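You operate a simulated robot arm through the tools that you are given. There is no shell and no other tool. Be economical: measure what you need, move in short steps, check, and stop when the job is done.

Carry out the task below with a simulated robot arm. There is one attempt and no reset: what you move stays moved.

Task
Bond both earth lugs on the bond plate.
Fine: each on the seat beside it, yellow at the black knob, green at the blue one; tighten both knobs till the display shows under 0.10 OHM.
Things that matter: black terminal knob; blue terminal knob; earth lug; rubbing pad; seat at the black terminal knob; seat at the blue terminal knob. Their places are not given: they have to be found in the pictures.

It is judged by the outcome, as a careful person would: the job done as asked, and still so three seconds after it is handed in. It fails if anything else is knocked over, pushed out of place, dropped, spilled or broken.

Robot
A 7-joint arm with a two-finger parallel gripper, fixed in place. Base frame: the origin is at the foot of the arm, x ahead of it, y to its left, z up. Units: m, rad, N and s.
With the tool pointing down near the work surface it reaches from about 0.3 to 0.7 m from the base axis. Its first joint turns from -1.152 to 1.152 rad. Payload 1.57 kg.
The tool frame sits at the grasp point between the pads (the TCP): z along the fingers, y along the line on which they close. The tips reach 0.03 m beyond it. The gripper opens to 0.11 m. The fingers are 0.024 m wide and 0.012 m thick; the gripper's body (0.048 by 0.112 m) begins 0.078 m behind the TCP.
Orientation is told as [roll, pitch, yaw] about the base's x, y, z axes, in that order, counted from this pose: with the fingers straight down and closing along the base's y, the tool's x points along the base's -x, its y along +y and its z along -z.

Tools
- The arm moves only by the tool move_arm. Its arguments are lists of equal length, an entry for each row: "delta_pos": the shift along the tool's x, y, z in m, a list of three; "rotation": the turn, a rotation vector about the tool's x, y, z in rad, a list of three; "gripper": the finger opening in m, from 0 to 0.11. In form: {"delta_pos": [[x, y, z], ...], "rotation": [[rx, ry, rz], ...], "gripper": [gripper, ...]}. A call has 1 to 10 rows; each row shifts and turns the commanded pose from where the row before left it, along the tool's axes as they then stand. Each row takes 0.2 s and may step no farther than 0.05 m and 0.15 rad from the row before; otherwise, or with a gripper value out of range, the whole call is refused. A pose out of reach is approached as far as the arm can. The call stops where the force on the tool passes 70 N (or 10 N more than at its start, if that is more) or the arm is blocked; 0.2 s more then pass. Each finger travels about 0.108 m/s and halts on what it meets, pressing with about 43 N; the grip force reading is that of the motor and also rises with nothing between the fingers. The clock runs only during rows and for 0.2 s after the last one: add rows that do not move to give the fingers time. It gives the time, the measured TCP pose, the force on the tool (base axes), the opening and the grip force at its end, in the units of the frame above (readings bear some noise), with the torque about the TCP (base axes, N m) and any sound that the robot's microphone picked up.
- Cameras (640 x 400 px; columns grow to the right, rows downward): "scene" is fixed at [0.1752, -0.4053, 1.3994]; the picture's right is [0.64, -0.77, 0.00], its down [-0.48, -0.40, -0.78] and it looks along [0.60, 0.50, -0.62] (base axes); focal length 323 px, centre (320, 200). "wrist" rides on the gripper at [0.07, 0.016, -0.141] in the tool frame; the picture's right is [-0.23, 0.97, 0.00], its down [-0.86, -0.20, -0.48] and it looks along [-0.47, -0.11, 0.88] (tool axes); focal length 222 px, centre (320, 200).
- get_image(camera): a new picture of that camera. The clock stands still meanwhile.
- locate(camera, pixels): there is no depth. For up to 12 entries [column, row, z] of the newest picture of that camera ("zoom" is the newest enlarged one), the place [x, y] in the base frame at which the ray of that pixel passes the height z, good to about 0.003 m. The clock stands still meanwhile.
- zoom(camera, box): a new picture of the part [left, top, right, bottom] of that camera's present view, enlarged. The clock stands still meanwhile.
- close_job(): hands the job in; it is judged then, once.

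Work in short steps. Measure before you move; look again where a grasp or a placing could have gone wrong, and mend it. You have 80 turns and 38 pictures in all, those below and enlarged ones among them. Open the gripper and draw the arm clear of the work before you hand the job in, unless the task says otherwise; then end with one line.

The tools are called after "Emit:" as name(argument=value, ...) on one line, values as JSON. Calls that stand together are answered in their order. move_arm: Moves the arm, as the interface text tells. Its arguments: {"type":"object","properties":{"delta_pos":{"type":"array","items":{"type":"array","items":{"type":"number"}}},"rotation":{"type":"array","items":{"type":"array","items":{"type":"number"}}},"gripper":{"type":"array","items":{"type":"number"}}},"required":["delta_pos","rotation","gripper"]} The other tools are called the same way: get_image (camera) takes a picture; locate (camera, pixels) gives the place at which the rays of pixels pass given heights; zoom (camera, box) takes an enlarged picture of a part of a camera's view; close_job () hands the job in.

At the start:

```text
t: 0.0
tool_pos: [0.3763, -0.0169, 1.1843]
orientation: [0.0, 0.0, 0.0]
ft_force: [-0.1, 0.2, -0.3]
torque: [-0.01, -0.03, 0.02]
width: 0.1103
grasp_force: 0.0
```

scene: 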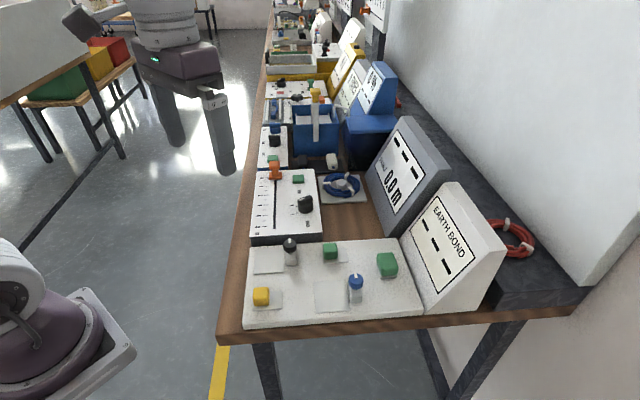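
wrist: 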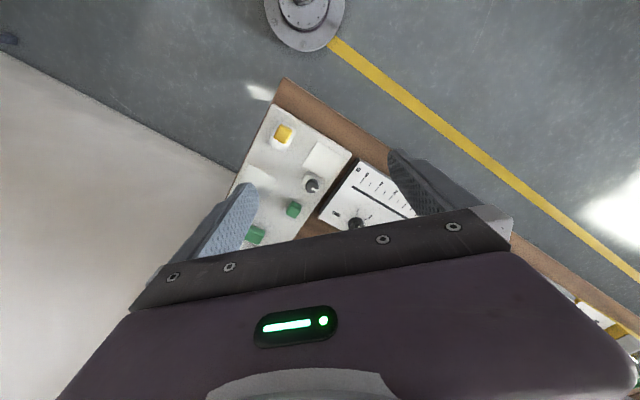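

I see a bond plate in the scene picture around (330,285). I'll enlarge it to identify the items.

Emit:
zoom(camera="scene", box=[230, 170, 510, 345])

```text
2.29 times, centred on (370, 258) of scene
```

zoom: 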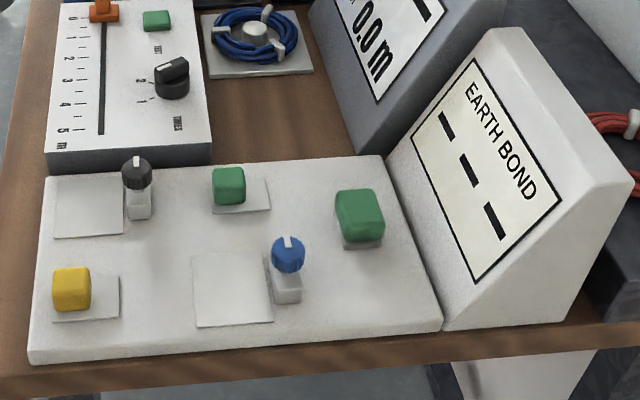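

I see seats at zoom (88,205) and (232,290), the knobs, a yellow block, a small green one and a larger green one. I'll enlarge the wrist view to get a second angle and the surface height.

Emit:
zoom(camera="wrist", box=[220, 70, 420, 260])

Emit:
locate(camera="scene", pixels=[[247, 328, 0.7], [247, 328, 0.8], [247, 328, 0.9], [257, 245, 0.7], [257, 245, 0.8], [257, 245, 0.9]])

Emit:
locate(camera="wrist", pixels=[[272, 106, 0.7], [272, 106, 0.8], [272, 106, 0.9], [352, 154, 0.7], [352, 154, 0.8], [352, 154, 0.9]])

```text
2.11 times, centred on (320, 165) of wrist
```

zoom: 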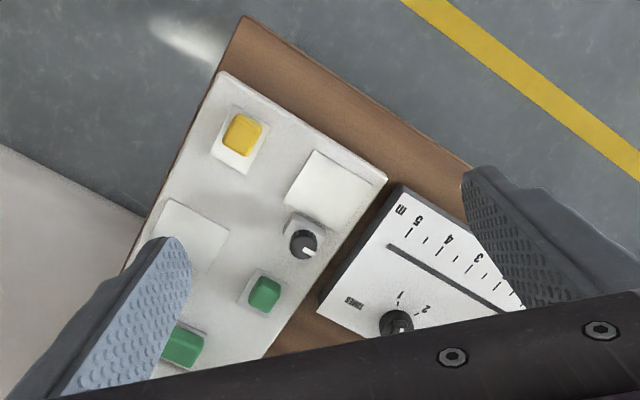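

```text
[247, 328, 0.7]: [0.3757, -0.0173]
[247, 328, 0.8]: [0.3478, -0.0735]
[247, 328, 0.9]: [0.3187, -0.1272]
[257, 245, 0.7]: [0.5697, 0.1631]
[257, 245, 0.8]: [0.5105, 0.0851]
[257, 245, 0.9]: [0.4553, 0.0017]
```

```text
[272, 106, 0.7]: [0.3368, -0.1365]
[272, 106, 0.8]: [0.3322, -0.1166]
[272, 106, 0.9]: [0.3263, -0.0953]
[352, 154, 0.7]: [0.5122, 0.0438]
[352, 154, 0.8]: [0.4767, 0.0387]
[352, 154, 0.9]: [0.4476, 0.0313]
```

The two views agree at plate top z ≈ 0.87. I'll locate the features at that height and slightly above.

Emit:
zoom(camera="scene", box=[230, 225, 422, 345])

Emit:
locate(camera="wrist", pixels=[[284, 134, 0.89], [374, 130, 0.87], [327, 158, 0.87], [279, 179, 0.87], [312, 185, 0.91], [293, 209, 0.89], [256, 233, 0.89]])

```text
3.33 times, centred on (326, 285) of scene
```

zoom: 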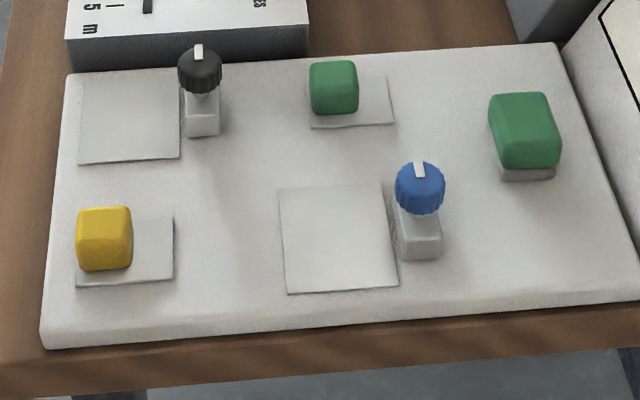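

```text
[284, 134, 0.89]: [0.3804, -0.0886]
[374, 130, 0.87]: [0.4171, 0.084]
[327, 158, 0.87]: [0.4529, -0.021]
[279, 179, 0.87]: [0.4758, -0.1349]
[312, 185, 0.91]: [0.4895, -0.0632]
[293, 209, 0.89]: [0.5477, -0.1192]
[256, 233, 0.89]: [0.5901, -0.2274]
```

The yellow and small green blocks seem to sit on lug plates, and the large green block with the grey base is probably the rubbing pad. I'll move above the plate for a closer look.

Emit:
move_arm(delta_pos=[[0, -0.035, 0.02], [0, -0.035, 0.02], [0, -0.033, 0.02], [0, 0, 0]], rotation=[[0, 0, 0], [0, 0, 0], [0, 0, 0], [0, 0, 0]], gripper=[0.11, 0.11, 0.11, 0.11])

Emit:
get_image(camera="wrist")

```text
t: 1.0
tool_pos: [0.3774, -0.1213, 1.1257]
orientation: [0.0, 0.0, 0.001]
ft_force: [0.2, 0.9, -0.5]
torque: [-0.03, 0.01, 0.01]
width: 0.1101
grasp_force: 0.1
```

```text
32 pictures are left
```

wrist: 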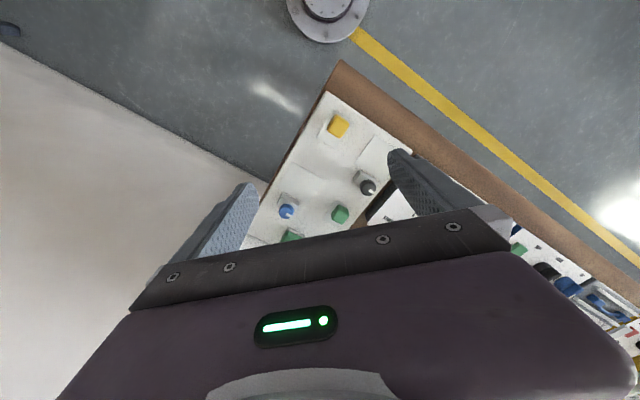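

The plate now lies between the fingers; I'll enlarge it for measuring.

Emit:
zoom(camera="wrist", box=[240, 85, 424, 245])

```text
2.50 times, centred on (332, 165) of wrist
```

zoom: 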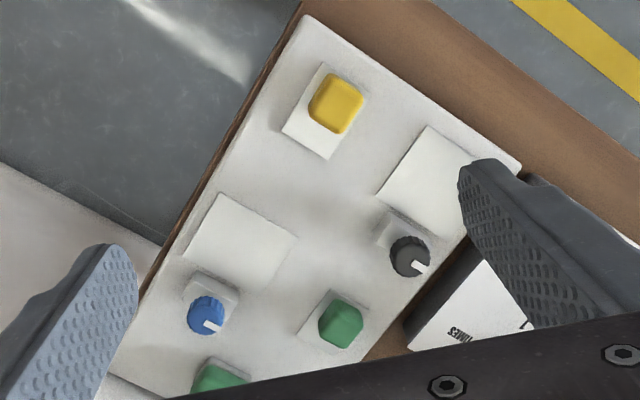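

Next I locate lug, seat, and knob points in this enlarged picture.

Emit:
locate(camera="zoom", pixels=[[303, 15, 0.87], [522, 165, 0.87], [323, 63, 0.873], [282, 132, 0.873], [330, 160, 0.873], [427, 125, 0.87], [377, 190, 0.87], [450, 240, 0.87], [218, 192, 0.87], [185, 253, 0.87], [298, 235, 0.87], [268, 288, 0.87]])

Emit:
locate(camera="zoom", pixels=[[337, 100, 0.9], [342, 322, 0.9], [298, 342, 0.873], [345, 367, 0.873], [330, 293, 0.873], [408, 258, 0.91], [206, 315, 0.91], [393, 235, 0.87], [193, 290, 0.87], [337, 100, 0.88], [220, 380, 0.9]])

Emit:
locate(camera="scene", pixels=[[260.7, 295.5, 0.89], [260.7, 295.5, 0.9], [330, 250, 0.89], [330, 250, 0.9], [290, 246, 0.9], [290, 246, 0.91], [290, 246, 0.92], [356, 281, 0.9], [356, 281, 0.91], [356, 281, 0.92], [387, 263, 0.89], [250, 327, 0.87]])

```text
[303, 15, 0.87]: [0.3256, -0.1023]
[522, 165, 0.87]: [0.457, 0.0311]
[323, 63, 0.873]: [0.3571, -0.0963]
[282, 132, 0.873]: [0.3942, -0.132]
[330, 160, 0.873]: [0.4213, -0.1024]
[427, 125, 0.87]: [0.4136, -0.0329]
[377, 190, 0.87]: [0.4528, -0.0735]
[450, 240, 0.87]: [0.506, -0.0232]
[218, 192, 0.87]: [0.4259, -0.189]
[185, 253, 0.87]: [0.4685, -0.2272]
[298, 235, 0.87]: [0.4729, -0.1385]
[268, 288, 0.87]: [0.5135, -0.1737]
```

```text
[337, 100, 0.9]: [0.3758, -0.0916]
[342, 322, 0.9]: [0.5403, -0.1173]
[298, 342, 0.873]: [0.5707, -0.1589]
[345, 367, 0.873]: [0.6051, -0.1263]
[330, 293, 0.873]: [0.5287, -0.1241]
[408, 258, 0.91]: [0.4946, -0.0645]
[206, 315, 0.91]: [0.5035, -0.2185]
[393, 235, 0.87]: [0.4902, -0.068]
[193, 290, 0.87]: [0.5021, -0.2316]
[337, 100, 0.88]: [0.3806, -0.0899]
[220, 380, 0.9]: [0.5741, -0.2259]
```

```text
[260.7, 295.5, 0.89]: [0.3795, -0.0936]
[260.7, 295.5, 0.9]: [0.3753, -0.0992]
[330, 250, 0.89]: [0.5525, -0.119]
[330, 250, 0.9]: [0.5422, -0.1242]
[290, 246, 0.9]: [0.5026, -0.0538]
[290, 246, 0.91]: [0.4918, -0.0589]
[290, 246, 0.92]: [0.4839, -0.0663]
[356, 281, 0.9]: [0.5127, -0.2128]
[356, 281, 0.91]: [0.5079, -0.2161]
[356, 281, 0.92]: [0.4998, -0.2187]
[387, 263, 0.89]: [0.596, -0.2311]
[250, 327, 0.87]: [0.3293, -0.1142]
```

The plate is turned about 45°. I'll take a tight enlargement to see whether seats or lugs are tarnished and what the large green block is.

Emit:
zoom(camera="scene", box=[245, 235, 325, 285])

Emit:
zoom(camera="scene", box=[310, 240, 406, 315])

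```text
8.00 times, centred on (285, 260) of scene
```

zoom: 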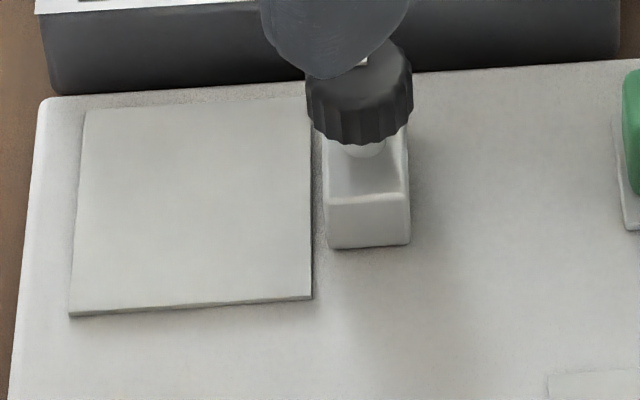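

```text
5.33 times, centred on (358, 278) of scene
```

zoom: 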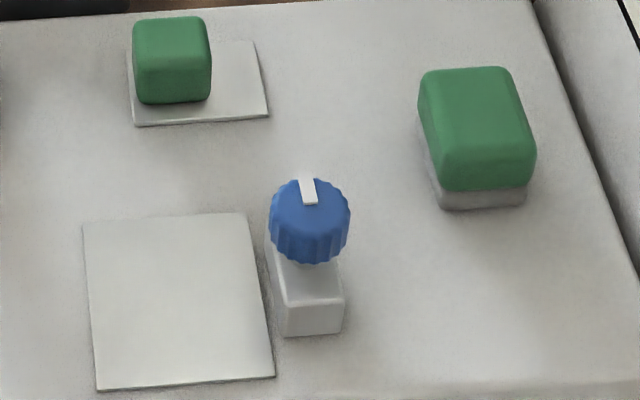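

Seats look clean. I'll measure seat and lug corners from the scene view as well.

Emit:
locate(camera="zoom", pixels=[[82, 222, 0.871], [245, 212, 0.871], [275, 377, 0.871], [97, 390, 0.871], [256, 41, 0.874], [268, 115, 0.874], [135, 126, 0.874], [172, 30, 0.9], [310, 225, 0.915], [475, 110, 0.9], [435, 205, 0.87], [525, 205, 0.87]])

Emit:
locate(camera="scene", pixels=[[255.6, 248.5, 0.871], [284, 248.1, 0.871], [283.9, 272.3, 0.871], [253.6, 274.4, 0.871], [252.8, 309.8, 0.874], [282.2, 307.7, 0.874], [281.6, 290.4, 0.874]])

```text
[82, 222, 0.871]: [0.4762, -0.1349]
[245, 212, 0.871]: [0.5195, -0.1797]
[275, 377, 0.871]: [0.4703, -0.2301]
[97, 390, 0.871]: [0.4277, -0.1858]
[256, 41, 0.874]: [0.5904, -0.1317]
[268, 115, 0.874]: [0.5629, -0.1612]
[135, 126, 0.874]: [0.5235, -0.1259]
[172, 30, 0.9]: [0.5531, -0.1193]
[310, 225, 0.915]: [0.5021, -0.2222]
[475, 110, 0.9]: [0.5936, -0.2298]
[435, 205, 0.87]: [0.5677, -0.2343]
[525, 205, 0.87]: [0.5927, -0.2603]
```

```text
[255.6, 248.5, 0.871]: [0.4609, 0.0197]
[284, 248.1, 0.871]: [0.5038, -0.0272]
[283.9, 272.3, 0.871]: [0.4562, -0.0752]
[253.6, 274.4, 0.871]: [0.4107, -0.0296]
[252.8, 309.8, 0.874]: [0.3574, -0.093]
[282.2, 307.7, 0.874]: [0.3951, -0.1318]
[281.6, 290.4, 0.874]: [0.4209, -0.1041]
```

Yellow lug centre ≈ (0.389,-0.099), grip ≈ (0.379,-0.091); black seat ≈ (0.458,-0.028); green lug ≈ (0.557,-0.129); blue seat ≈ (0.472,-0.182). I move above the yellow grip and yaw -45° so the fingers close along the plate's long-side direction.

Emit:
move_arm(delta_pos=[[-0.002, 0.03, 0], [0, 0, 0.03], [0, 0, 0.03], [0, 0, 0.03], [0, 0, 0.02], [0, 0, 0], [0, 0, 0], [0, 0, 0]], rotation=[[0, 0, 0.131], [0, 0, 0.131], [0, 0, 0.131], [0, 0, 0.131], [0, 0, 0.131], [0, 0, 0.13], [0, 0, 0], [0, 0, 0]], gripper=[0.11, 0.1, 0.08, 0.06, 0.06, 0.06, 0.06, 0.06])

Emit:
get_image(camera="wrist")

```text
t: 2.8
tool_pos: [0.3786, -0.0899, 1.0156]
orientation: [0.0, -0.001, -0.785]
ft_force: [1.0, -0.1, -0.2]
torque: [-0.04, -0.02, -0.02]
width: 0.0601
grasp_force: 0.1
```

```text
28 pictures are left
```

wrist: 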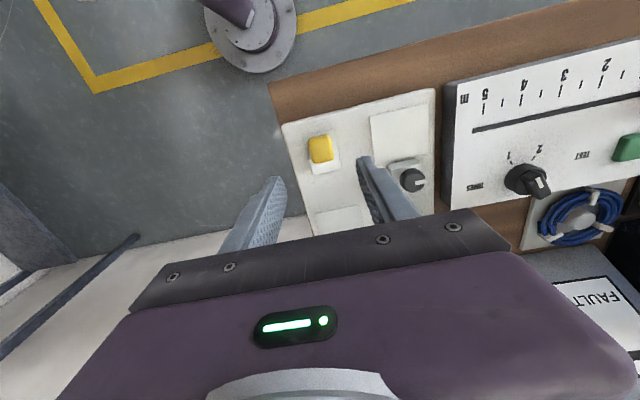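

The grip shows at (321,149) and the lug's edge at (313–340,173). I check their position again from here.

Emit:
locate(camera="wrist", pixels=[[320, 148, 0.895], [320, 148, 0.885], [314, 175, 0.873], [341, 168, 0.873], [308, 137, 0.895], [329, 136, 0.895], [371, 115, 0.87], [433, 89, 0.87], [415, 178, 0.91]])

```text
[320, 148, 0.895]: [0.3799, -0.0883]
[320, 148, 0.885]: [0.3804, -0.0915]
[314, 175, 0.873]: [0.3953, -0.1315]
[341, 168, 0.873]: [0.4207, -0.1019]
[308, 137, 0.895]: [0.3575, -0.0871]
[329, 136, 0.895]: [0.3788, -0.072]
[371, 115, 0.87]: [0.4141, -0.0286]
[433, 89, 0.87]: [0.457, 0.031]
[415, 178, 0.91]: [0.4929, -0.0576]
```

Grip is at (0.380,-0.090), right below the TCP. I descend to z≈0.910 and close.

Emit:
move_arm(delta_pos=[[0, 0, 0.04], [0, 0, 0.035], [0, 0, 0.02], [0, 0, 0.01], [0, 0, 0], [0, 0, 0], [0, 0, 0], [0, 0, 0]], rotation=[[0, 0, 0], [0, 0, 0], [0, 0, 0], [0, 0, 0], [0, 0, 0], [0, 0, 0], [0, 0, 0], [0, 0, 0]], gripper=[0.06, 0.06, 0.06, 0.06, 0.06, 0.02, 0.01, 0.01])

Emit:
get_image(camera="wrist")

```text
t: 4.6
tool_pos: [0.3768, -0.0893, 0.9097]
orientation: [0.0, 0.0, -0.787]
ft_force: [0.1, -0.7, 0.5]
torque: [-0.02, 0.01, 0.04]
width: 0.0269
grasp_force: 37.5
```

```text
27 pictures are left
```

wrist: 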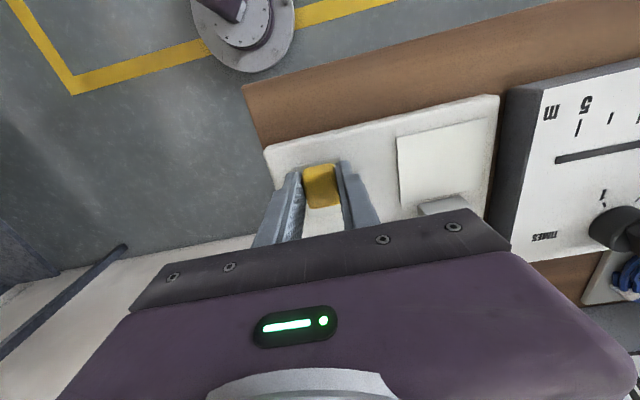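

The grip is held (0.027 m). I lift and carry it along the tool's y by about 0.10 m to above the black seat.

Emit:
move_arm(delta_pos=[[0, 0, -0.03], [0, 0, -0.03], [0, 0.03, 0], [0, 0.035, 0], [0.001, 0.036, 0], [0, 0, 0], [0, 0, 0]], rotation=[[0, 0, 0], [0, 0, 0], [0, 0, 0], [0, 0, 0], [0, 0, 0], [0, 0, 0], [0, 0, 0]], gripper=[0.01, 0.01, 0.01, 0.01, 0.01, 0.01, 0.01])

Emit:
zoom(camera="scene", box=[230, 195, 390, 295])

Emit:
get_image(camera="wrist")

```text
t: 6.2
tool_pos: [0.448, -0.0181, 0.969]
orientation: [0.0, 0.001, -0.784]
ft_force: [-0.5, -0.4, -0.4]
torque: [0.02, -0.03, 0.03]
width: 0.0098
grasp_force: 0.1
```

```text
4.00 times, centred on (310, 245) of scene
```

zoom: 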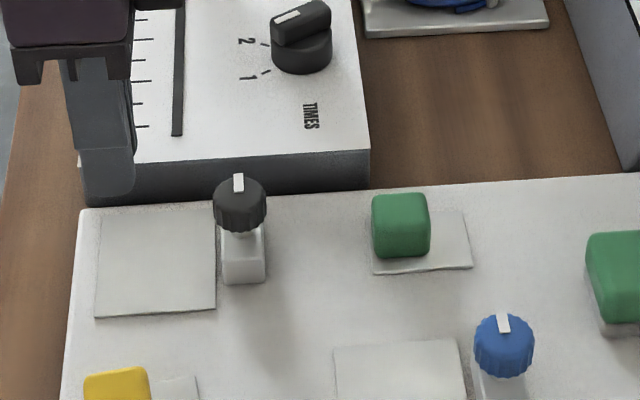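

```text
25 pictures are left
```

wrist: 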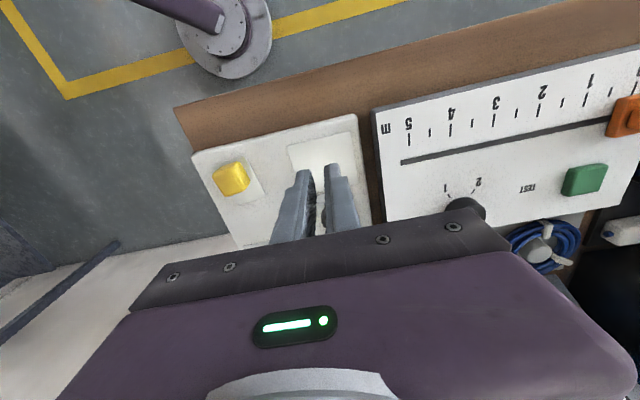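

The gripper slipped off: the opening is 0.0098 and the lug still lies at wrist (231,178). The hold was too shallow, so I re-measure the lug.

Emit:
locate(camera="wrist", pixels=[[232, 178, 0.89], [223, 167, 0.895], [243, 162, 0.895], [250, 155, 0.873], [265, 192, 0.873], [238, 202, 0.873], [194, 154, 0.87]])

Emit:
move_arm(delta_pos=[[0, -0.035, 0], [0, -0.035, 0], [0, -0.03, 0], [0, 0, 0]], rotation=[[0, 0, 0], [0, 0, 0], [0, 0, 0], [0, 0, 0]], gripper=[0.06, 0.06, 0.06, 0.06])

Emit:
zoom(camera="wrist", box=[240, 100, 400, 200])

```text
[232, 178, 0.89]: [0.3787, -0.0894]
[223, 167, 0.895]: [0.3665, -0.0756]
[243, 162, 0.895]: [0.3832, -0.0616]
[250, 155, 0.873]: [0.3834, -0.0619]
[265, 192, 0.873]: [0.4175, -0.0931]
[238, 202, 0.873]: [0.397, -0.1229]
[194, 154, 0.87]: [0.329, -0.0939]
```

```text
t: 7.2
tool_pos: [0.3769, -0.0903, 0.9692]
orientation: [-0.001, -0.001, -0.786]
ft_force: [0.2, 0.4, -0.3]
torque: [-0.01, -0.02, 0.01]
width: 0.0598
grasp_force: 0.1
```

```text
4.00 times, centred on (320, 150) of wrist
```

zoom: 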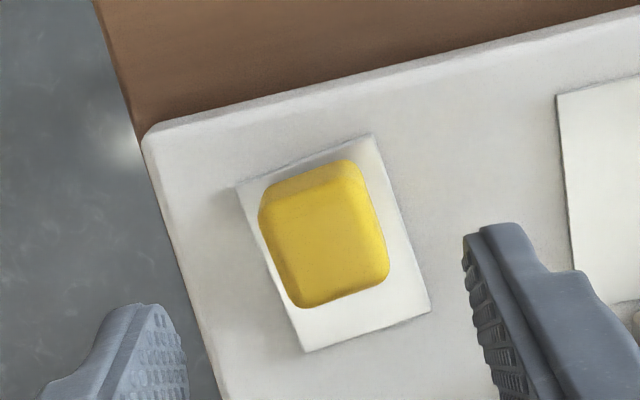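

I now have a clear view of the lug and grip; I locate their corners.

Emit:
locate(camera="zoom", pixels=[[238, 186, 0.873], [373, 135, 0.873], [430, 312, 0.873], [305, 350, 0.873], [270, 212, 0.895], [357, 180, 0.895], [387, 275, 0.895], [300, 307, 0.895], [145, 145, 0.87], [555, 95, 0.87]])

```text
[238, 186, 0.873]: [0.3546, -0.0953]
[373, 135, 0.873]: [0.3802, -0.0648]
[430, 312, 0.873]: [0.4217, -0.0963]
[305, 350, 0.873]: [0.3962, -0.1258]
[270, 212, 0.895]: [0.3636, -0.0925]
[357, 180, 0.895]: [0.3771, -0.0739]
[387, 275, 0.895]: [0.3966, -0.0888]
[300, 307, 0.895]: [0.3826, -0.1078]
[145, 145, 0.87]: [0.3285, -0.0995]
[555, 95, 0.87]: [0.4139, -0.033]
```

The lug has turned about +7° from the slipped grasp; its grip is centred near (0.380,-0.091). I realign yaw and descend deeper, in small steps while watching force.

Emit:
move_arm(delta_pos=[[-0.0025, 0.001, 0.03], [0, 0, 0.03], [0, 0, 0.002], [0, 0, 0.002], [0, 0, 0]], rotation=[[0, 0, -0.113], [0, 0, 0], [0, 0, 0], [0, 0, 0], [0, 0, 0]], gripper=[0.05, 0.05, 0.05, 0.05, 0.05])

```text
t: 8.4
tool_pos: [0.3813, -0.0901, 0.9063]
orientation: [-0.001, 0.0, -0.673]
ft_force: [0.5, -0.1, -0.4]
torque: [-0.01, 0.0, 0.01]
width: 0.05
grasp_force: 0.1
```

No contact yet at z 0.906; I go 2 mm lower and close, giving time to grip.

Emit:
move_arm(delta_pos=[[0, 0, 0.001], [0, 0, 0.001], [0, 0, 0], [0, 0, 0], [0, 0, 0], [0, 0, 0]], rotation=[[0, 0, 0], [0, 0, 0], [0, 0, 0], [0, 0, 0], [0, 0, 0], [0, 0, 0]], gripper=[0.05, 0.05, 0.02, 0.0, 0.0, 0.0])

Emit:
zoom(camera="wrist", box=[240, 120, 400, 220])

```text
t: 9.8
tool_pos: [0.381, -0.0904, 0.9033]
orientation: [0.001, -0.001, -0.673]
ft_force: [-0.2, -1.9, 3.5]
torque: [0.0, 0.02, 0.05]
width: 0.0267
grasp_force: 37.7
```

```text
4.00 times, centred on (320, 170) of wrist
```

zoom: 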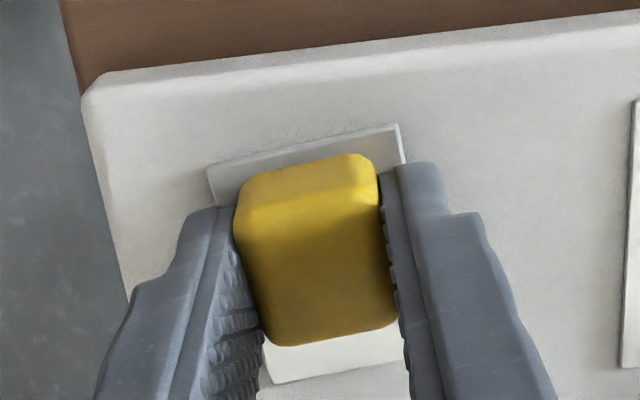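

Tips are now at the lug plate with light contact (3.5 N). I lift slowly by 1.5 cm and check the hold.

Emit:
move_arm(delta_pos=[[0, 0, -0.003], [0, 0, -0.004], [0, 0, -0.004], [0, 0, -0.004], [0, 0, 0]], rotation=[[0, 0, 0], [0, 0, 0], [0, 0, 0], [0, 0, 0], [0, 0, 0]], gripper=[0.0, 0.0, 0.0, 0.0, 0.0])

```text
t: 11.0
tool_pos: [0.3812, -0.0893, 0.9195]
orientation: [0.0, -0.002, -0.672]
ft_force: [-0.5, 1.0, 0.0]
torque: [-0.01, 0.03, -0.02]
width: 0.0268
grasp_force: 37.7
```

Still held at 0.0268. I lift to ~0.96, turn back to -0.79 and check the picture.

Emit:
move_arm(delta_pos=[[0, 0, -0.01], [0, 0, -0.01], [0, 0, -0.01], [0, 0, -0.01], [0, 0, 0]], rotation=[[0, 0, 0], [0, 0, 0], [0, 0, 0.06], [0, 0, 0.06], [0, 0, 0]], gripper=[0.0, 0.0, 0.0, 0.0, 0.0])

Emit:
zoom(camera="wrist", box=[240, 100, 432, 220])

```text
t: 12.2
tool_pos: [0.3811, -0.0909, 0.9595]
orientation: [0.001, 0.001, -0.793]
ft_force: [1.0, 0.1, -0.2]
torque: [0.01, -0.03, 0.02]
width: 0.0266
grasp_force: 37.4
```

```text
3.33 times, centred on (336, 160) of wrist
```

zoom: 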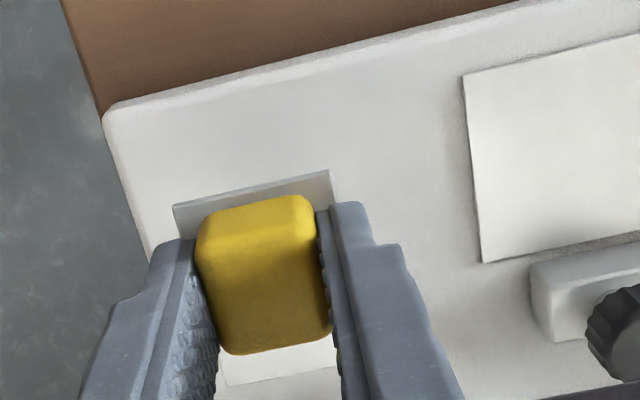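

The lug is held level and aligned. I locate its corners at the held height to get its offset from the TCP.

Emit:
locate(camera="zoom", pixels=[[173, 206, 0.929], [330, 170, 0.929], [228, 387, 0.929], [462, 75, 0.871], [482, 263, 0.871]])

```text
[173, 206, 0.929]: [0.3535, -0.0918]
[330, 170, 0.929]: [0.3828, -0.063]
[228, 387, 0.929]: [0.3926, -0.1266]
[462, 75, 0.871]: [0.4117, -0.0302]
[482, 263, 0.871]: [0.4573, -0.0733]
```

Lug centre is (+0.0066,-0.0039) from the TCP. I carry it to the black seat centre (0.457,-0.029), TCP target (0.4504,-0.0251).

Emit:
move_arm(delta_pos=[[0, 0.025, 0], [0, 0.035, 0], [-0.0017, 0.0355, 0], [0, 0, 0], [0, 0, 0]], rotation=[[0, 0, 0], [0, 0, 0], [0, 0, 0], [0, 0, 0], [0, 0, 0]], gripper=[0.0, 0.0, 0.0, 0.0, 0.0])

Emit:
zoom(camera="wrist", box=[240, 100, 432, 220])

```text
t: 13.4
tool_pos: [0.4503, -0.0244, 0.9614]
orientation: [0.0, 0.0, -0.791]
ft_force: [-0.6, -0.7, -0.9]
torque: [-0.01, 0.01, -0.02]
width: 0.0269
grasp_force: 37.1
```

```text
3.33 times, centred on (336, 160) of wrist
```

zoom: 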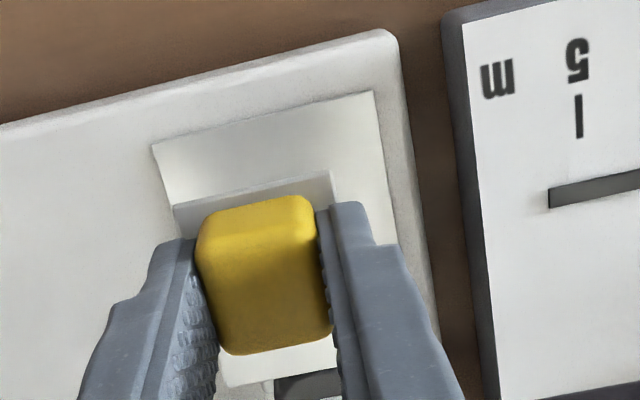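

Well positioned above the seat. I descend, slowly at the end.

Emit:
move_arm(delta_pos=[[0, 0, 0.02], [0, 0, 0.02], [0, 0, 0.01], [0, 0, 0.003], [0, 0, 0.002], [0, 0, 0]], rotation=[[0, 0, 0], [0, 0, 0], [0, 0, 0], [0, 0, 0], [0, 0, 0], [0, 0, 0]], gripper=[0.0, 0.0, 0.0, 0.0, 0.0, 0.0])

Emit:
zoom(camera="scene", box=[230, 205, 358, 285])

```text
t: 14.8
tool_pos: [0.4496, -0.0239, 0.9059]
orientation: [0.002, -0.002, -0.793]
ft_force: [-3.3, -1.1, 34.5]
torque: [-0.05, 0.06, 0.0]
width: 0.0268
grasp_force: 37.5
```

```text
5.00 times, centred on (294, 245) of scene
```

zoom: 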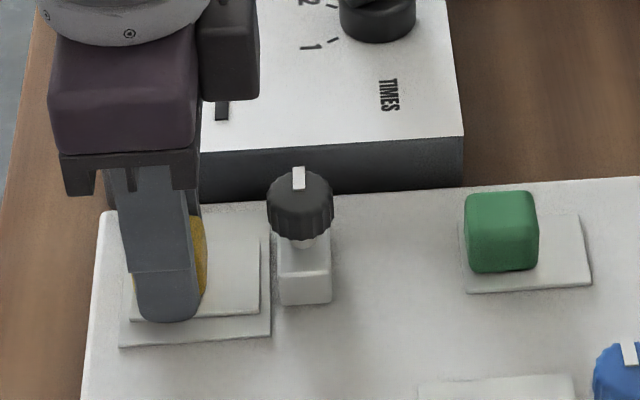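

The lug is on the seat (34 N contact). I relieve the pressure, open and rise.

Emit:
move_arm(delta_pos=[[0, 0, -0.0015], [0, 0, 0], [0, 0, 0], [0, 0, -0.02], [0, 0, -0.04], [0, 0, -0.04], [0, 0, 0]], rotation=[[0, 0, 0], [0, 0, 0], [0, 0, 0], [0, 0, 0], [0, 0, 0], [0, 0, 0], [0, 0, 0]], gripper=[0.0, 0.05, 0.05, 0.05, 0.05, 0.05, 0.05])

Emit:
zoom(camera="scene", box=[230, 170, 510, 345])

```text
t: 16.4
tool_pos: [0.4483, -0.0238, 1.007]
orientation: [0.0, -0.001, -0.793]
ft_force: [0.1, 0.5, 0.0]
torque: [0.0, 0.03, 0.0]
width: 0.0502
grasp_force: 0.1
```

```text
2.29 times, centred on (370, 258) of scene
```

zoom: 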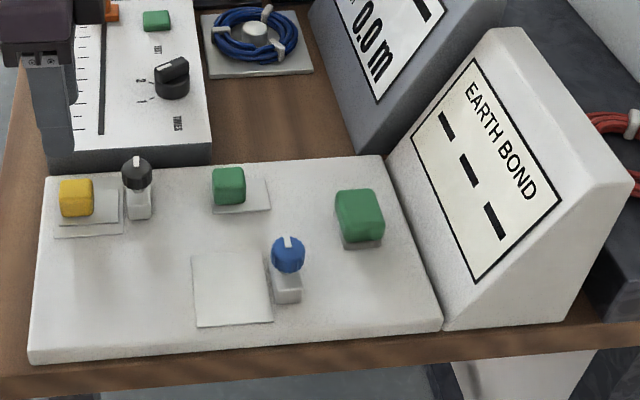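

Yellow sits on the black seat. Now I move along +v (tool -x) to hover over the green lug's grip near (0.546,-0.120).

Emit:
move_arm(delta_pos=[[-0.034, 0, 0], [-0.034, 0, 0], [-0.034, 0, 0], [-0.035, 0, 0.02], [0, 0, 0.015], [0, 0, 0]], rotation=[[0, 0, 0], [0, 0, 0], [0, 0, 0], [0, 0, 0], [0, 0, 0], [0, 0, 0]], gripper=[0.06, 0.06, 0.06, 0.06, 0.06, 0.06])

Emit:
zoom(camera="wrist", box=[240, 100, 400, 200])

```text
t: 17.8
tool_pos: [0.5444, -0.1212, 0.9691]
orientation: [0.0, 0.001, -0.792]
ft_force: [-0.6, -0.3, -0.4]
torque: [0.01, -0.02, 0.01]
width: 0.0599
grasp_force: 0.0
```

```text
4.00 times, centred on (320, 150) of wrist
```

zoom: 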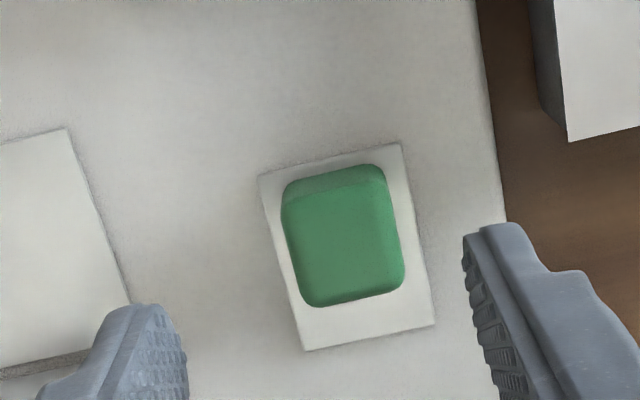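

The green lug is clearly visible; I locate its corners and grip top.

Emit:
locate(camera="zoom", pixels=[[259, 178, 0.873], [401, 143, 0.873], [435, 323, 0.873], [305, 351, 0.873], [287, 205, 0.895], [380, 180, 0.895], [400, 285, 0.895], [312, 303, 0.895], [66, 130, 0.871], [130, 303, 0.871]])

```text
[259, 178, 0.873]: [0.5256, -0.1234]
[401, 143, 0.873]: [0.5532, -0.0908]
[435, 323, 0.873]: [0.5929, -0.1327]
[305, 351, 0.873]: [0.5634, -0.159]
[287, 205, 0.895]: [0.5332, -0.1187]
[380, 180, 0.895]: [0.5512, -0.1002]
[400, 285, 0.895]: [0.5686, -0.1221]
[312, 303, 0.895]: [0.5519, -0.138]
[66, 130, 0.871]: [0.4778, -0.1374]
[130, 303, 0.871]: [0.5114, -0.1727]
```

Grip centre ≈ (0.551,-0.120). I shift by (-0.0037,+0.0057) in tool axes, turn slightly, descend to z≈0.904 and close.

Emit:
move_arm(delta_pos=[[-0.0037, 0.0057, 0.03], [0, 0, 0.025], [0, 0, 0.007], [0, 0, 0.0025], [0, 0, 0], [0, 0, 0], [0, 0, 0], [0, 0, 0]], rotation=[[0, 0, -0.03], [0, 0, 0], [0, 0, 0], [0, 0, 0], [0, 0, 0], [0, 0, 0], [0, 0, 0], [0, 0, 0]], gripper=[0.05, 0.05, 0.05, 0.05, 0.02, 0.0, 0.0, 0.0])

```text
t: 19.6
tool_pos: [0.5521, -0.1193, 0.9065]
orientation: [0.0, 0.0, -0.763]
ft_force: [-0.3, -0.4, -0.2]
torque: [0.01, 0.02, -0.02]
width: 0.0269
grasp_force: 37.8
```

Closed at z 0.9065, slightly high. I reopen, go 2.5 mm lower, and close again, then lift slowly.

Emit:
move_arm(delta_pos=[[0, 0, 0], [0, 0, 0.0025], [0, 0, 0], [0, 0, 0], [0, 0, 0], [0, 0, -0.004], [0, 0, -0.004], [0, 0, -0.005], [0, 0, -0.005], [0, 0, 0]], rotation=[[0, 0, 0], [0, 0, 0], [0, 0, 0], [0, 0, 0], [0, 0, 0], [0, 0, 0], [0, 0, 0], [0, 0, 0], [0, 0, 0], [0, 0, 0]], gripper=[0.045, 0.045, 0.0, 0.0, 0.0, 0.0, 0.0, 0.0, 0.0, 0.0])

```text
t: 21.8
tool_pos: [0.5517, -0.1188, 0.9218]
orientation: [-0.001, 0.0, -0.763]
ft_force: [0.4, 0.6, -0.2]
torque: [0.03, 0.04, 0.01]
width: 0.0268
grasp_force: 37.7
```

Held so far; I lift to ~0.96 with the yaw brought back and look.

Emit:
move_arm(delta_pos=[[0, 0, -0.01], [0, 0, -0.01], [0, 0, -0.01], [0, 0, -0.01], [0, 0, 0]], rotation=[[0, 0, 0], [0, 0, 0], [0, 0, 0.03], [0, 0, 0], [0, 0, 0]], gripper=[0.0, 0.0, 0.0, 0.0, 0.0])

Emit:
zoom(camera="wrist", box=[208, 100, 400, 220])

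```text
t: 23.0
tool_pos: [0.5526, -0.1195, 0.9623]
orientation: [0.001, -0.001, -0.791]
ft_force: [0.4, -0.6, -0.9]
torque: [-0.05, 0.01, 0.02]
width: 0.0268
grasp_force: 37.6
```

```text
3.33 times, centred on (304, 160) of wrist
```

zoom: 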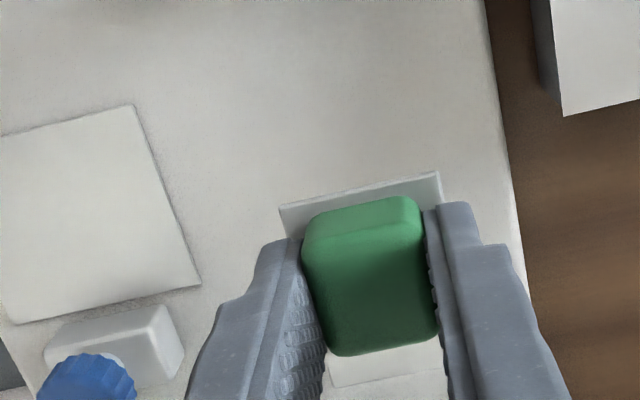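

Emit:
locate(camera="zoom", pixels=[[279, 207, 0.931], [437, 172, 0.931], [332, 388, 0.931], [133, 106, 0.871], [200, 285, 0.871], [14, 324, 0.871]])

```text
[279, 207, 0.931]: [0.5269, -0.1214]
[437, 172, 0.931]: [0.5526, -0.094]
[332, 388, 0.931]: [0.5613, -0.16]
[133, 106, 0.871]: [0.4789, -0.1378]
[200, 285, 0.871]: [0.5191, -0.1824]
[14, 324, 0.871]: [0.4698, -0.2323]
```

Lug centre offset from the TCP ≈ (+0.0044,-0.0075); blue seat centre ≈ (0.473,-0.1835). I carry it to TCP (0.4686,-0.176).

Emit:
move_arm(delta_pos=[[0.0189, 0, -0.005], [0, -0.03, 0], [0, -0.035, 0], [0, -0.0344, 0], [0, 0, 0], [0, 0, 0]], rotation=[[0, 0, 0], [0, 0, 0], [0, 0, 0], [0, 0, 0], [0, 0, 0], [0, 0, 0]], gripper=[0.0, 0.0, 0.0, 0.0, 0.0, 0.0])

Emit:
zoom(camera="wrist", box=[240, 100, 432, 220])

```text
t: 24.4
tool_pos: [0.4684, -0.1779, 0.9681]
orientation: [0.001, 0.0, -0.793]
ft_force: [0.0, 0.4, -0.3]
torque: [-0.02, 0.01, 0.02]
width: 0.027
grasp_force: 38.1
```

```text
3.33 times, centred on (336, 160) of wrist
```

zoom: 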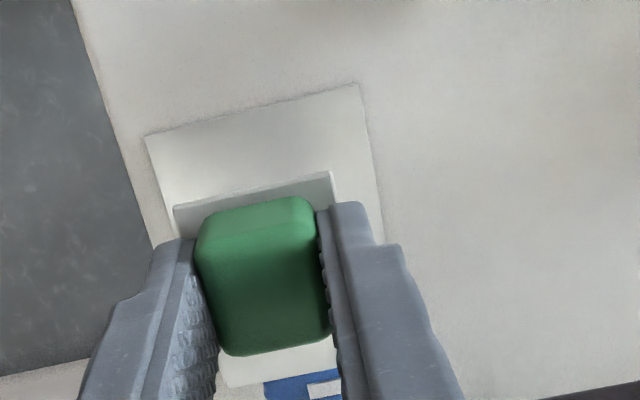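

Well aligned, like the first. I descend to the seat.

Emit:
move_arm(delta_pos=[[0.001, 0.001, 0.025], [0, 0, 0.022], [0, 0, 0.01], [0, 0, 0.002], [0, 0, 0.002], [0, 0, 0]], rotation=[[0, 0, 0], [0, 0, 0], [0, 0, 0], [0, 0, 0], [0, 0, 0], [0, 0, 0]], gripper=[0.0, 0.0, 0.0, 0.0, 0.0, 0.0])

```text
t: 25.8
tool_pos: [0.4673, -0.1763, 0.9047]
orientation: [0.0, 0.002, -0.791]
ft_force: [0.6, -0.8, -0.5]
torque: [-0.01, 0.04, 0.0]
width: 0.027
grasp_force: 37.8
```

No contact yet at 0.9047; I go on 1 mm at a time.

Emit:
move_arm(delta_pos=[[0, 0, 0.001], [0, 0, 0.001], [0, 0, 0]], rotation=[[0, 0, 0], [0, 0, 0], [0, 0, 0]], gripper=[0.0, 0.0, 0.0])

```text
t: 26.6
tool_pos: [0.4679, -0.1757, 0.9051]
orientation: [0.0, -0.004, -0.791]
ft_force: [-6.4, -0.3, 36.5]
torque: [-0.06, 0.15, -0.05]
width: 0.0268
grasp_force: 37.3
```

Seated (36 N). I relieve, open, rise, and look.

Emit:
move_arm(delta_pos=[[0, 0, -0.0015], [0, 0, 0], [0, 0, 0], [0, 0, -0.02], [0, 0, -0.04], [0.03, 0, -0.04], [0, 0, 0]], rotation=[[0, 0, 0], [0, 0, 0], [0, 0, 0], [0, 0, 0], [0, 0, 0], [0, 0, 0], [0, 0, 0]], gripper=[0.0, 0.05, 0.05, 0.05, 0.05, 0.05, 0.05])

Emit:
zoom(camera="scene", box=[230, 170, 510, 345])

```text
t: 28.2
tool_pos: [0.4462, -0.1548, 1.0042]
orientation: [0.0, 0.002, -0.791]
ft_force: [0.3, -0.2, 0.1]
torque: [-0.02, 0.01, -0.01]
width: 0.0501
grasp_force: 0.1
```

```text
2.29 times, centred on (370, 258) of scene
```

zoom: 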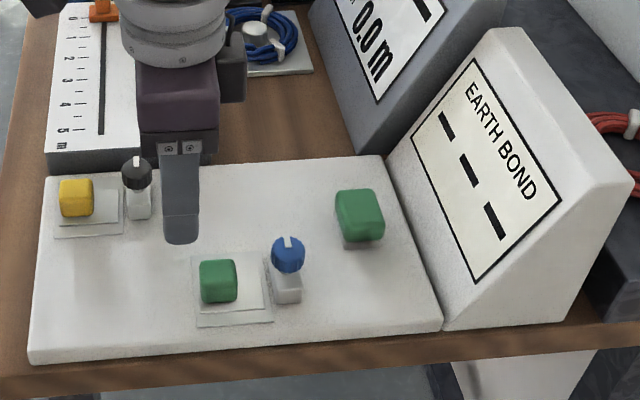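

Both lugs are on their seats, and the display still shows "---". Next I move above the blue knob (≈(0.503,-0.219)) and pre-turn the wrist to yaw ≈ 0 for tightening room.

Emit:
move_arm(delta_pos=[[-0.043, -0.002, 0], [-0.0422, -0.0024, 0], [0, 0, 0], [0, 0, 0], [0, 0, 0], [0, 0, 0], [0, 0, 0], [0, 0, 0]], rotation=[[0, 0, 0], [0, 0, 0], [0, 0, -0.131], [0, 0, -0.131], [0, 0, -0.131], [0, 0, -0.131], [0, 0, -0.131], [0, 0, -0.131]], gripper=[0.05, 0.05, 0.05, 0.05, 0.05, 0.05, 0.05, 0.05])

Emit:
zoom(camera="wrist", box=[240, 100, 400, 200])

```text
t: 30.0
tool_pos: [0.5039, -0.2177, 1.0047]
orientation: [0.0, -0.002, -0.003]
ft_force: [0.6, 0.5, -0.5]
torque: [0.0, -0.02, 0.0]
width: 0.0501
grasp_force: 0.1
```

```text
4.00 times, centred on (320, 150) of wrist
```

zoom: 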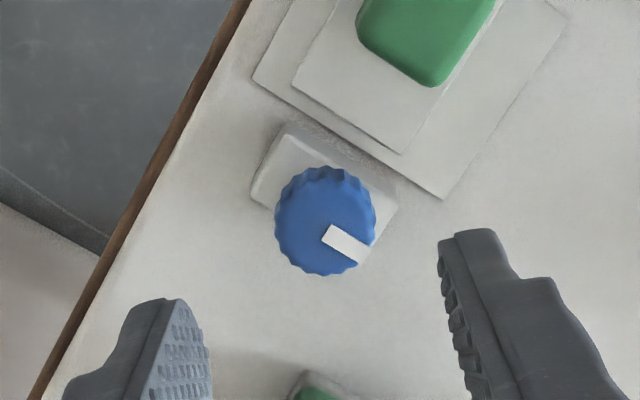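

The knob's top centre is at zoom (323,225). I locate it and its edges at two heights.

Emit:
locate(camera="zoom", pixels=[[323, 225, 0.91], [323, 225, 0.92], [275, 232, 0.915], [376, 215, 0.915], [315, 167, 0.89], [325, 275, 0.915]])

Emit:
locate(camera="scene", pixels=[[356, 277, 0.91], [356, 277, 0.92], [356, 277, 0.93]])

```text
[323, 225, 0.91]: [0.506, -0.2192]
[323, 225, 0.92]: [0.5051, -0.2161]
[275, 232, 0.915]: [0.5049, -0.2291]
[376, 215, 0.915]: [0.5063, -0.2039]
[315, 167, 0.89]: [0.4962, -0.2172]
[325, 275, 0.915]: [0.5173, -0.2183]
```

```text
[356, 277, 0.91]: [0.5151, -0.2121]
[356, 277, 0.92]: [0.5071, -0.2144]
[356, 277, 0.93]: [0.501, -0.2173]
```

Knob top ≈ 0.92, Ø≈0.026, centre (0.5055,-0.217). I descend to TCP z≈0.934 with a small correction and close on it.

Emit:
move_arm(delta_pos=[[-0.0015, 0.001, 0.03], [0, 0, 0.025], [0, 0, 0.01], [0, 0, 0.006], [0, 0, 0], [0, 0, 0], [0, 0, 0]], rotation=[[0, 0, 0], [0, 0, 0], [0, 0, 0], [0, 0, 0], [0, 0, 0], [0, 0, 0], [0, 0, 0]], gripper=[0.045, 0.045, 0.045, 0.045, 0.03, 0.0, 0.0])

```text
t: 31.6
tool_pos: [0.5044, -0.2158, 0.9338]
orientation: [0.001, 0.0, -0.006]
ft_force: [1.3, -7.3, -7.8]
torque: [0.03, -0.34, -0.08]
width: 0.027
grasp_force: 37.9
```

The knob is gripped (0.027). I turn clockwise seen from above (+z of the tool) by 0.6 rad and watch torque and sound.

Emit:
move_arm(delta_pos=[[0, -0.0005, 0], [0, 0, 0], [0, 0, 0], [0, 0, 0], [0, 0, 0]], rotation=[[0, 0, 0.12], [0, 0, 0.12], [0, 0, 0.12], [0, 0, 0.12], [0, 0, 0.12]], gripper=[0.0, 0.0, 0.0, 0.0, 0.0])

Emit:
zoom(camera="scene", box=[300, 180, 510, 325])

```text
t: 32.8
tool_pos: [0.5049, -0.2159, 0.9342]
orientation: [0.002, 0.002, -0.609]
ft_force: [-0.8, 8.5, -7.2]
torque: [0.2, 0.55, 0.01]
width: 0.0267
grasp_force: 37.0
```

```text
2.76 times, centred on (405, 252) of scene
```

zoom: 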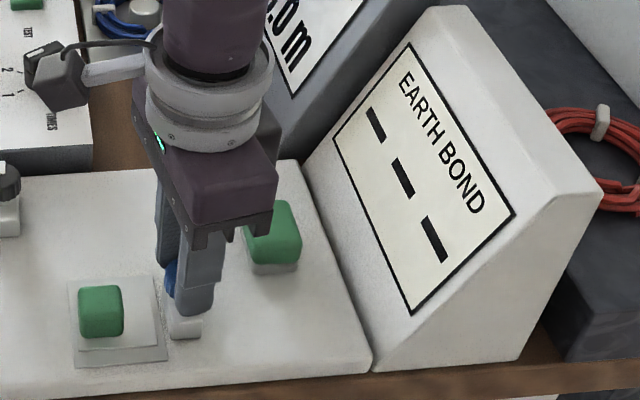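

It turns freely with little z torque. I continue another 1.2 rad.

Emit:
move_arm(delta_pos=[[0, 0, 0], [0, 0, 0], [0, 0, 0], [0, 0, 0], [0, 0, 0], [0, 0, 0], [0, 0, 0], [0, 0, 0], [0, 0, 0], [0, 0, 0]], rotation=[[0, 0, 0.12], [0, 0, 0.12], [0, 0, 0.12], [0, 0, 0.12], [0, 0, 0.12], [0, 0, 0.12], [0, 0, 0.12], [0, 0, 0.12], [0, 0, 0.12], [0, 0, 0.12]], gripper=[0.0, 0.0, 0.0, 0.0, 0.0, 0.0, 0.0, 0.0, 0.0, 0.0])

```text
t: 35.0
tool_pos: [0.5074, -0.2159, 0.9338]
orientation: [0.002, -0.001, -1.808]
ft_force: [13.1, 16.4, -18.7]
torque: [0.39, -0.16, 0.05]
width: 0.0268
grasp_force: 37.5
```

The knob pulls down (-18.7 N) as it screws in, with a small lateral offset. I follow it by 1 mm and continue 0.7 rad.

Emit:
move_arm(delta_pos=[[0.001, 0.0004, 0.001], [0, 0, 0], [0, 0, 0], [0, 0, 0], [0, 0, 0], [0, 0, 0]], rotation=[[0, 0, 0.12], [0, 0, 0.12], [0, 0, 0.12], [0, 0, 0.12], [0, 0, 0.12], [0, 0, 0.12]], gripper=[0.0, 0.0, 0.0, 0.0, 0.0, 0.0])

Emit:
zoom(camera="scene", box=[300, 180, 510, 325])

```text
t: 36.4
tool_pos: [0.5064, -0.2158, 0.9344]
orientation: [0.003, -0.001, -2.53]
ft_force: [6.5, 0.8, 16.0]
torque: [-0.2, 0.35, 0.04]
width: 0.0261
grasp_force: 38.0
```

```text
2.76 times, centred on (405, 252) of scene
```

zoom: 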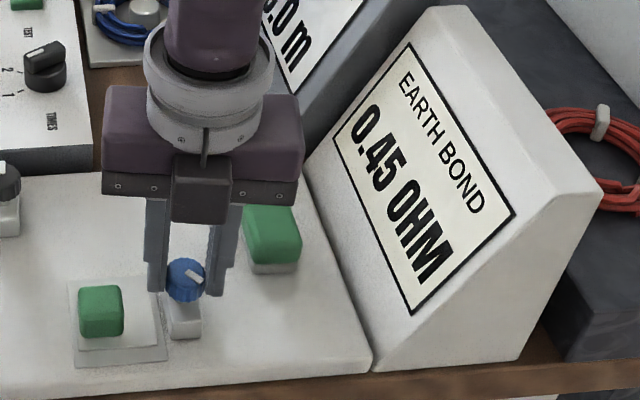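

The display now reads 0.45 OHM. I keep turning the blue knob to see whether it stops and the reading falls.

Emit:
move_arm(delta_pos=[[0, 0, -0.0005], [0, 0, 0], [0, 0, 0], [0, 0, 0], [0, 0, 0]], rotation=[[0, 0, 0.12], [0, 0, 0.12], [0, 0, 0.12], [0, 0, 0.12], [0, 0, 0.12]], gripper=[0.0, 0.0, 0.0, 0.0, 0.0])

Emit:
zoom(camera="scene", box=[300, 180, 510, 325])

```text
t: 37.6
tool_pos: [0.5055, -0.2172, 0.9336]
orientation: [-0.001, 0.001, -3.129]
ft_force: [-0.6, -6.6, 18.3]
torque: [-0.09, -0.65, 0.04]
width: 0.026
grasp_force: 37.2
```

```text
2.76 times, centred on (405, 252) of scene
```

zoom: 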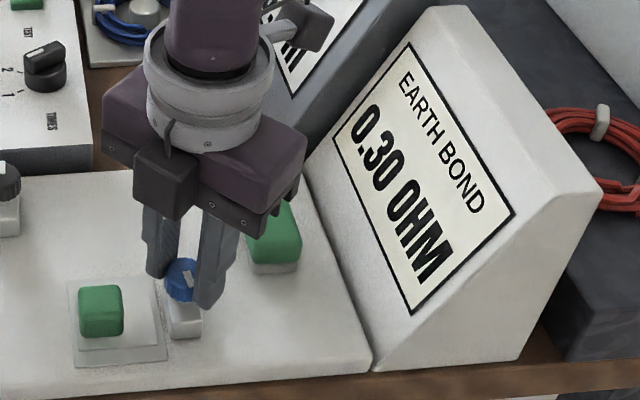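

It fell to 0.30 OHM with 0.6 rad more. I continue turning, easing up 0.7 mm since the tool is pressing down with 18 N.

Emit:
move_arm(delta_pos=[[0, 0, -0.0007], [0, 0, 0], [0, 0, 0], [0, 0, 0], [0, 0, 0], [0, 0, 0]], rotation=[[0, 0, 0.12], [0, 0, 0.12], [0, 0, 0.12], [0, 0, 0.12], [0, 0, 0.12], [0, 0, 0]], gripper=[0.0, 0.0, 0.0, 0.0, 0.0, 0.0])

```text
t: 39.0
tool_pos: [0.5058, -0.2151, 0.933]
orientation: [-0.001, -0.002, 2.554]
ft_force: [-3.7, -5.2, 8.3]
torque: [-0.66, -0.37, 0.03]
width: 0.0261
grasp_force: 37.6
```

Still turning freely. Another 0.72 rad, then a look at the display.

Emit:
move_arm(delta_pos=[[0, 0, 0], [0, 0, 0], [0, 0, 0], [0, 0, 0], [0, 0, 0], [0, 0, 0], [0, 0, 0]], rotation=[[0, 0, 0.12], [0, 0, 0.12], [0, 0, 0.12], [0, 0, 0.12], [0, 0, 0.12], [0, 0, 0.12], [0, 0, 0]], gripper=[0.0, 0.0, 0.0, 0.0, 0.0, 0.0, 0.0])

Emit:
zoom(camera="scene", box=[300, 180, 510, 325])

```text
t: 40.6
tool_pos: [0.506, -0.2155, 0.9339]
orientation: [-0.001, -0.001, 2.076]
ft_force: [-1.9, -4.0, -2.0]
torque: [-1.14, -0.4, 0.0]
width: 0.026
grasp_force: 37.3
out of reach, approached as far as the arm can: row 5, 6
```

```text
2.76 times, centred on (405, 252) of scene
```

zoom: 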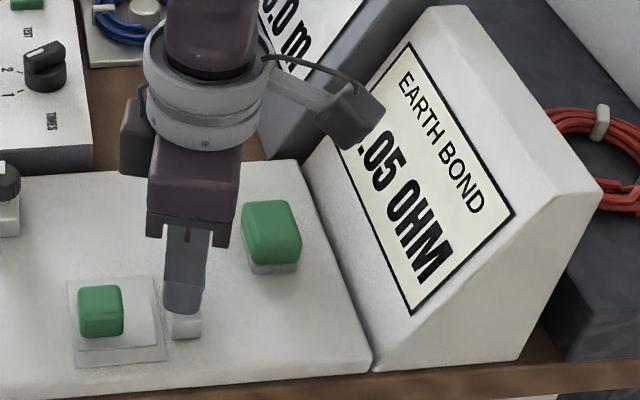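

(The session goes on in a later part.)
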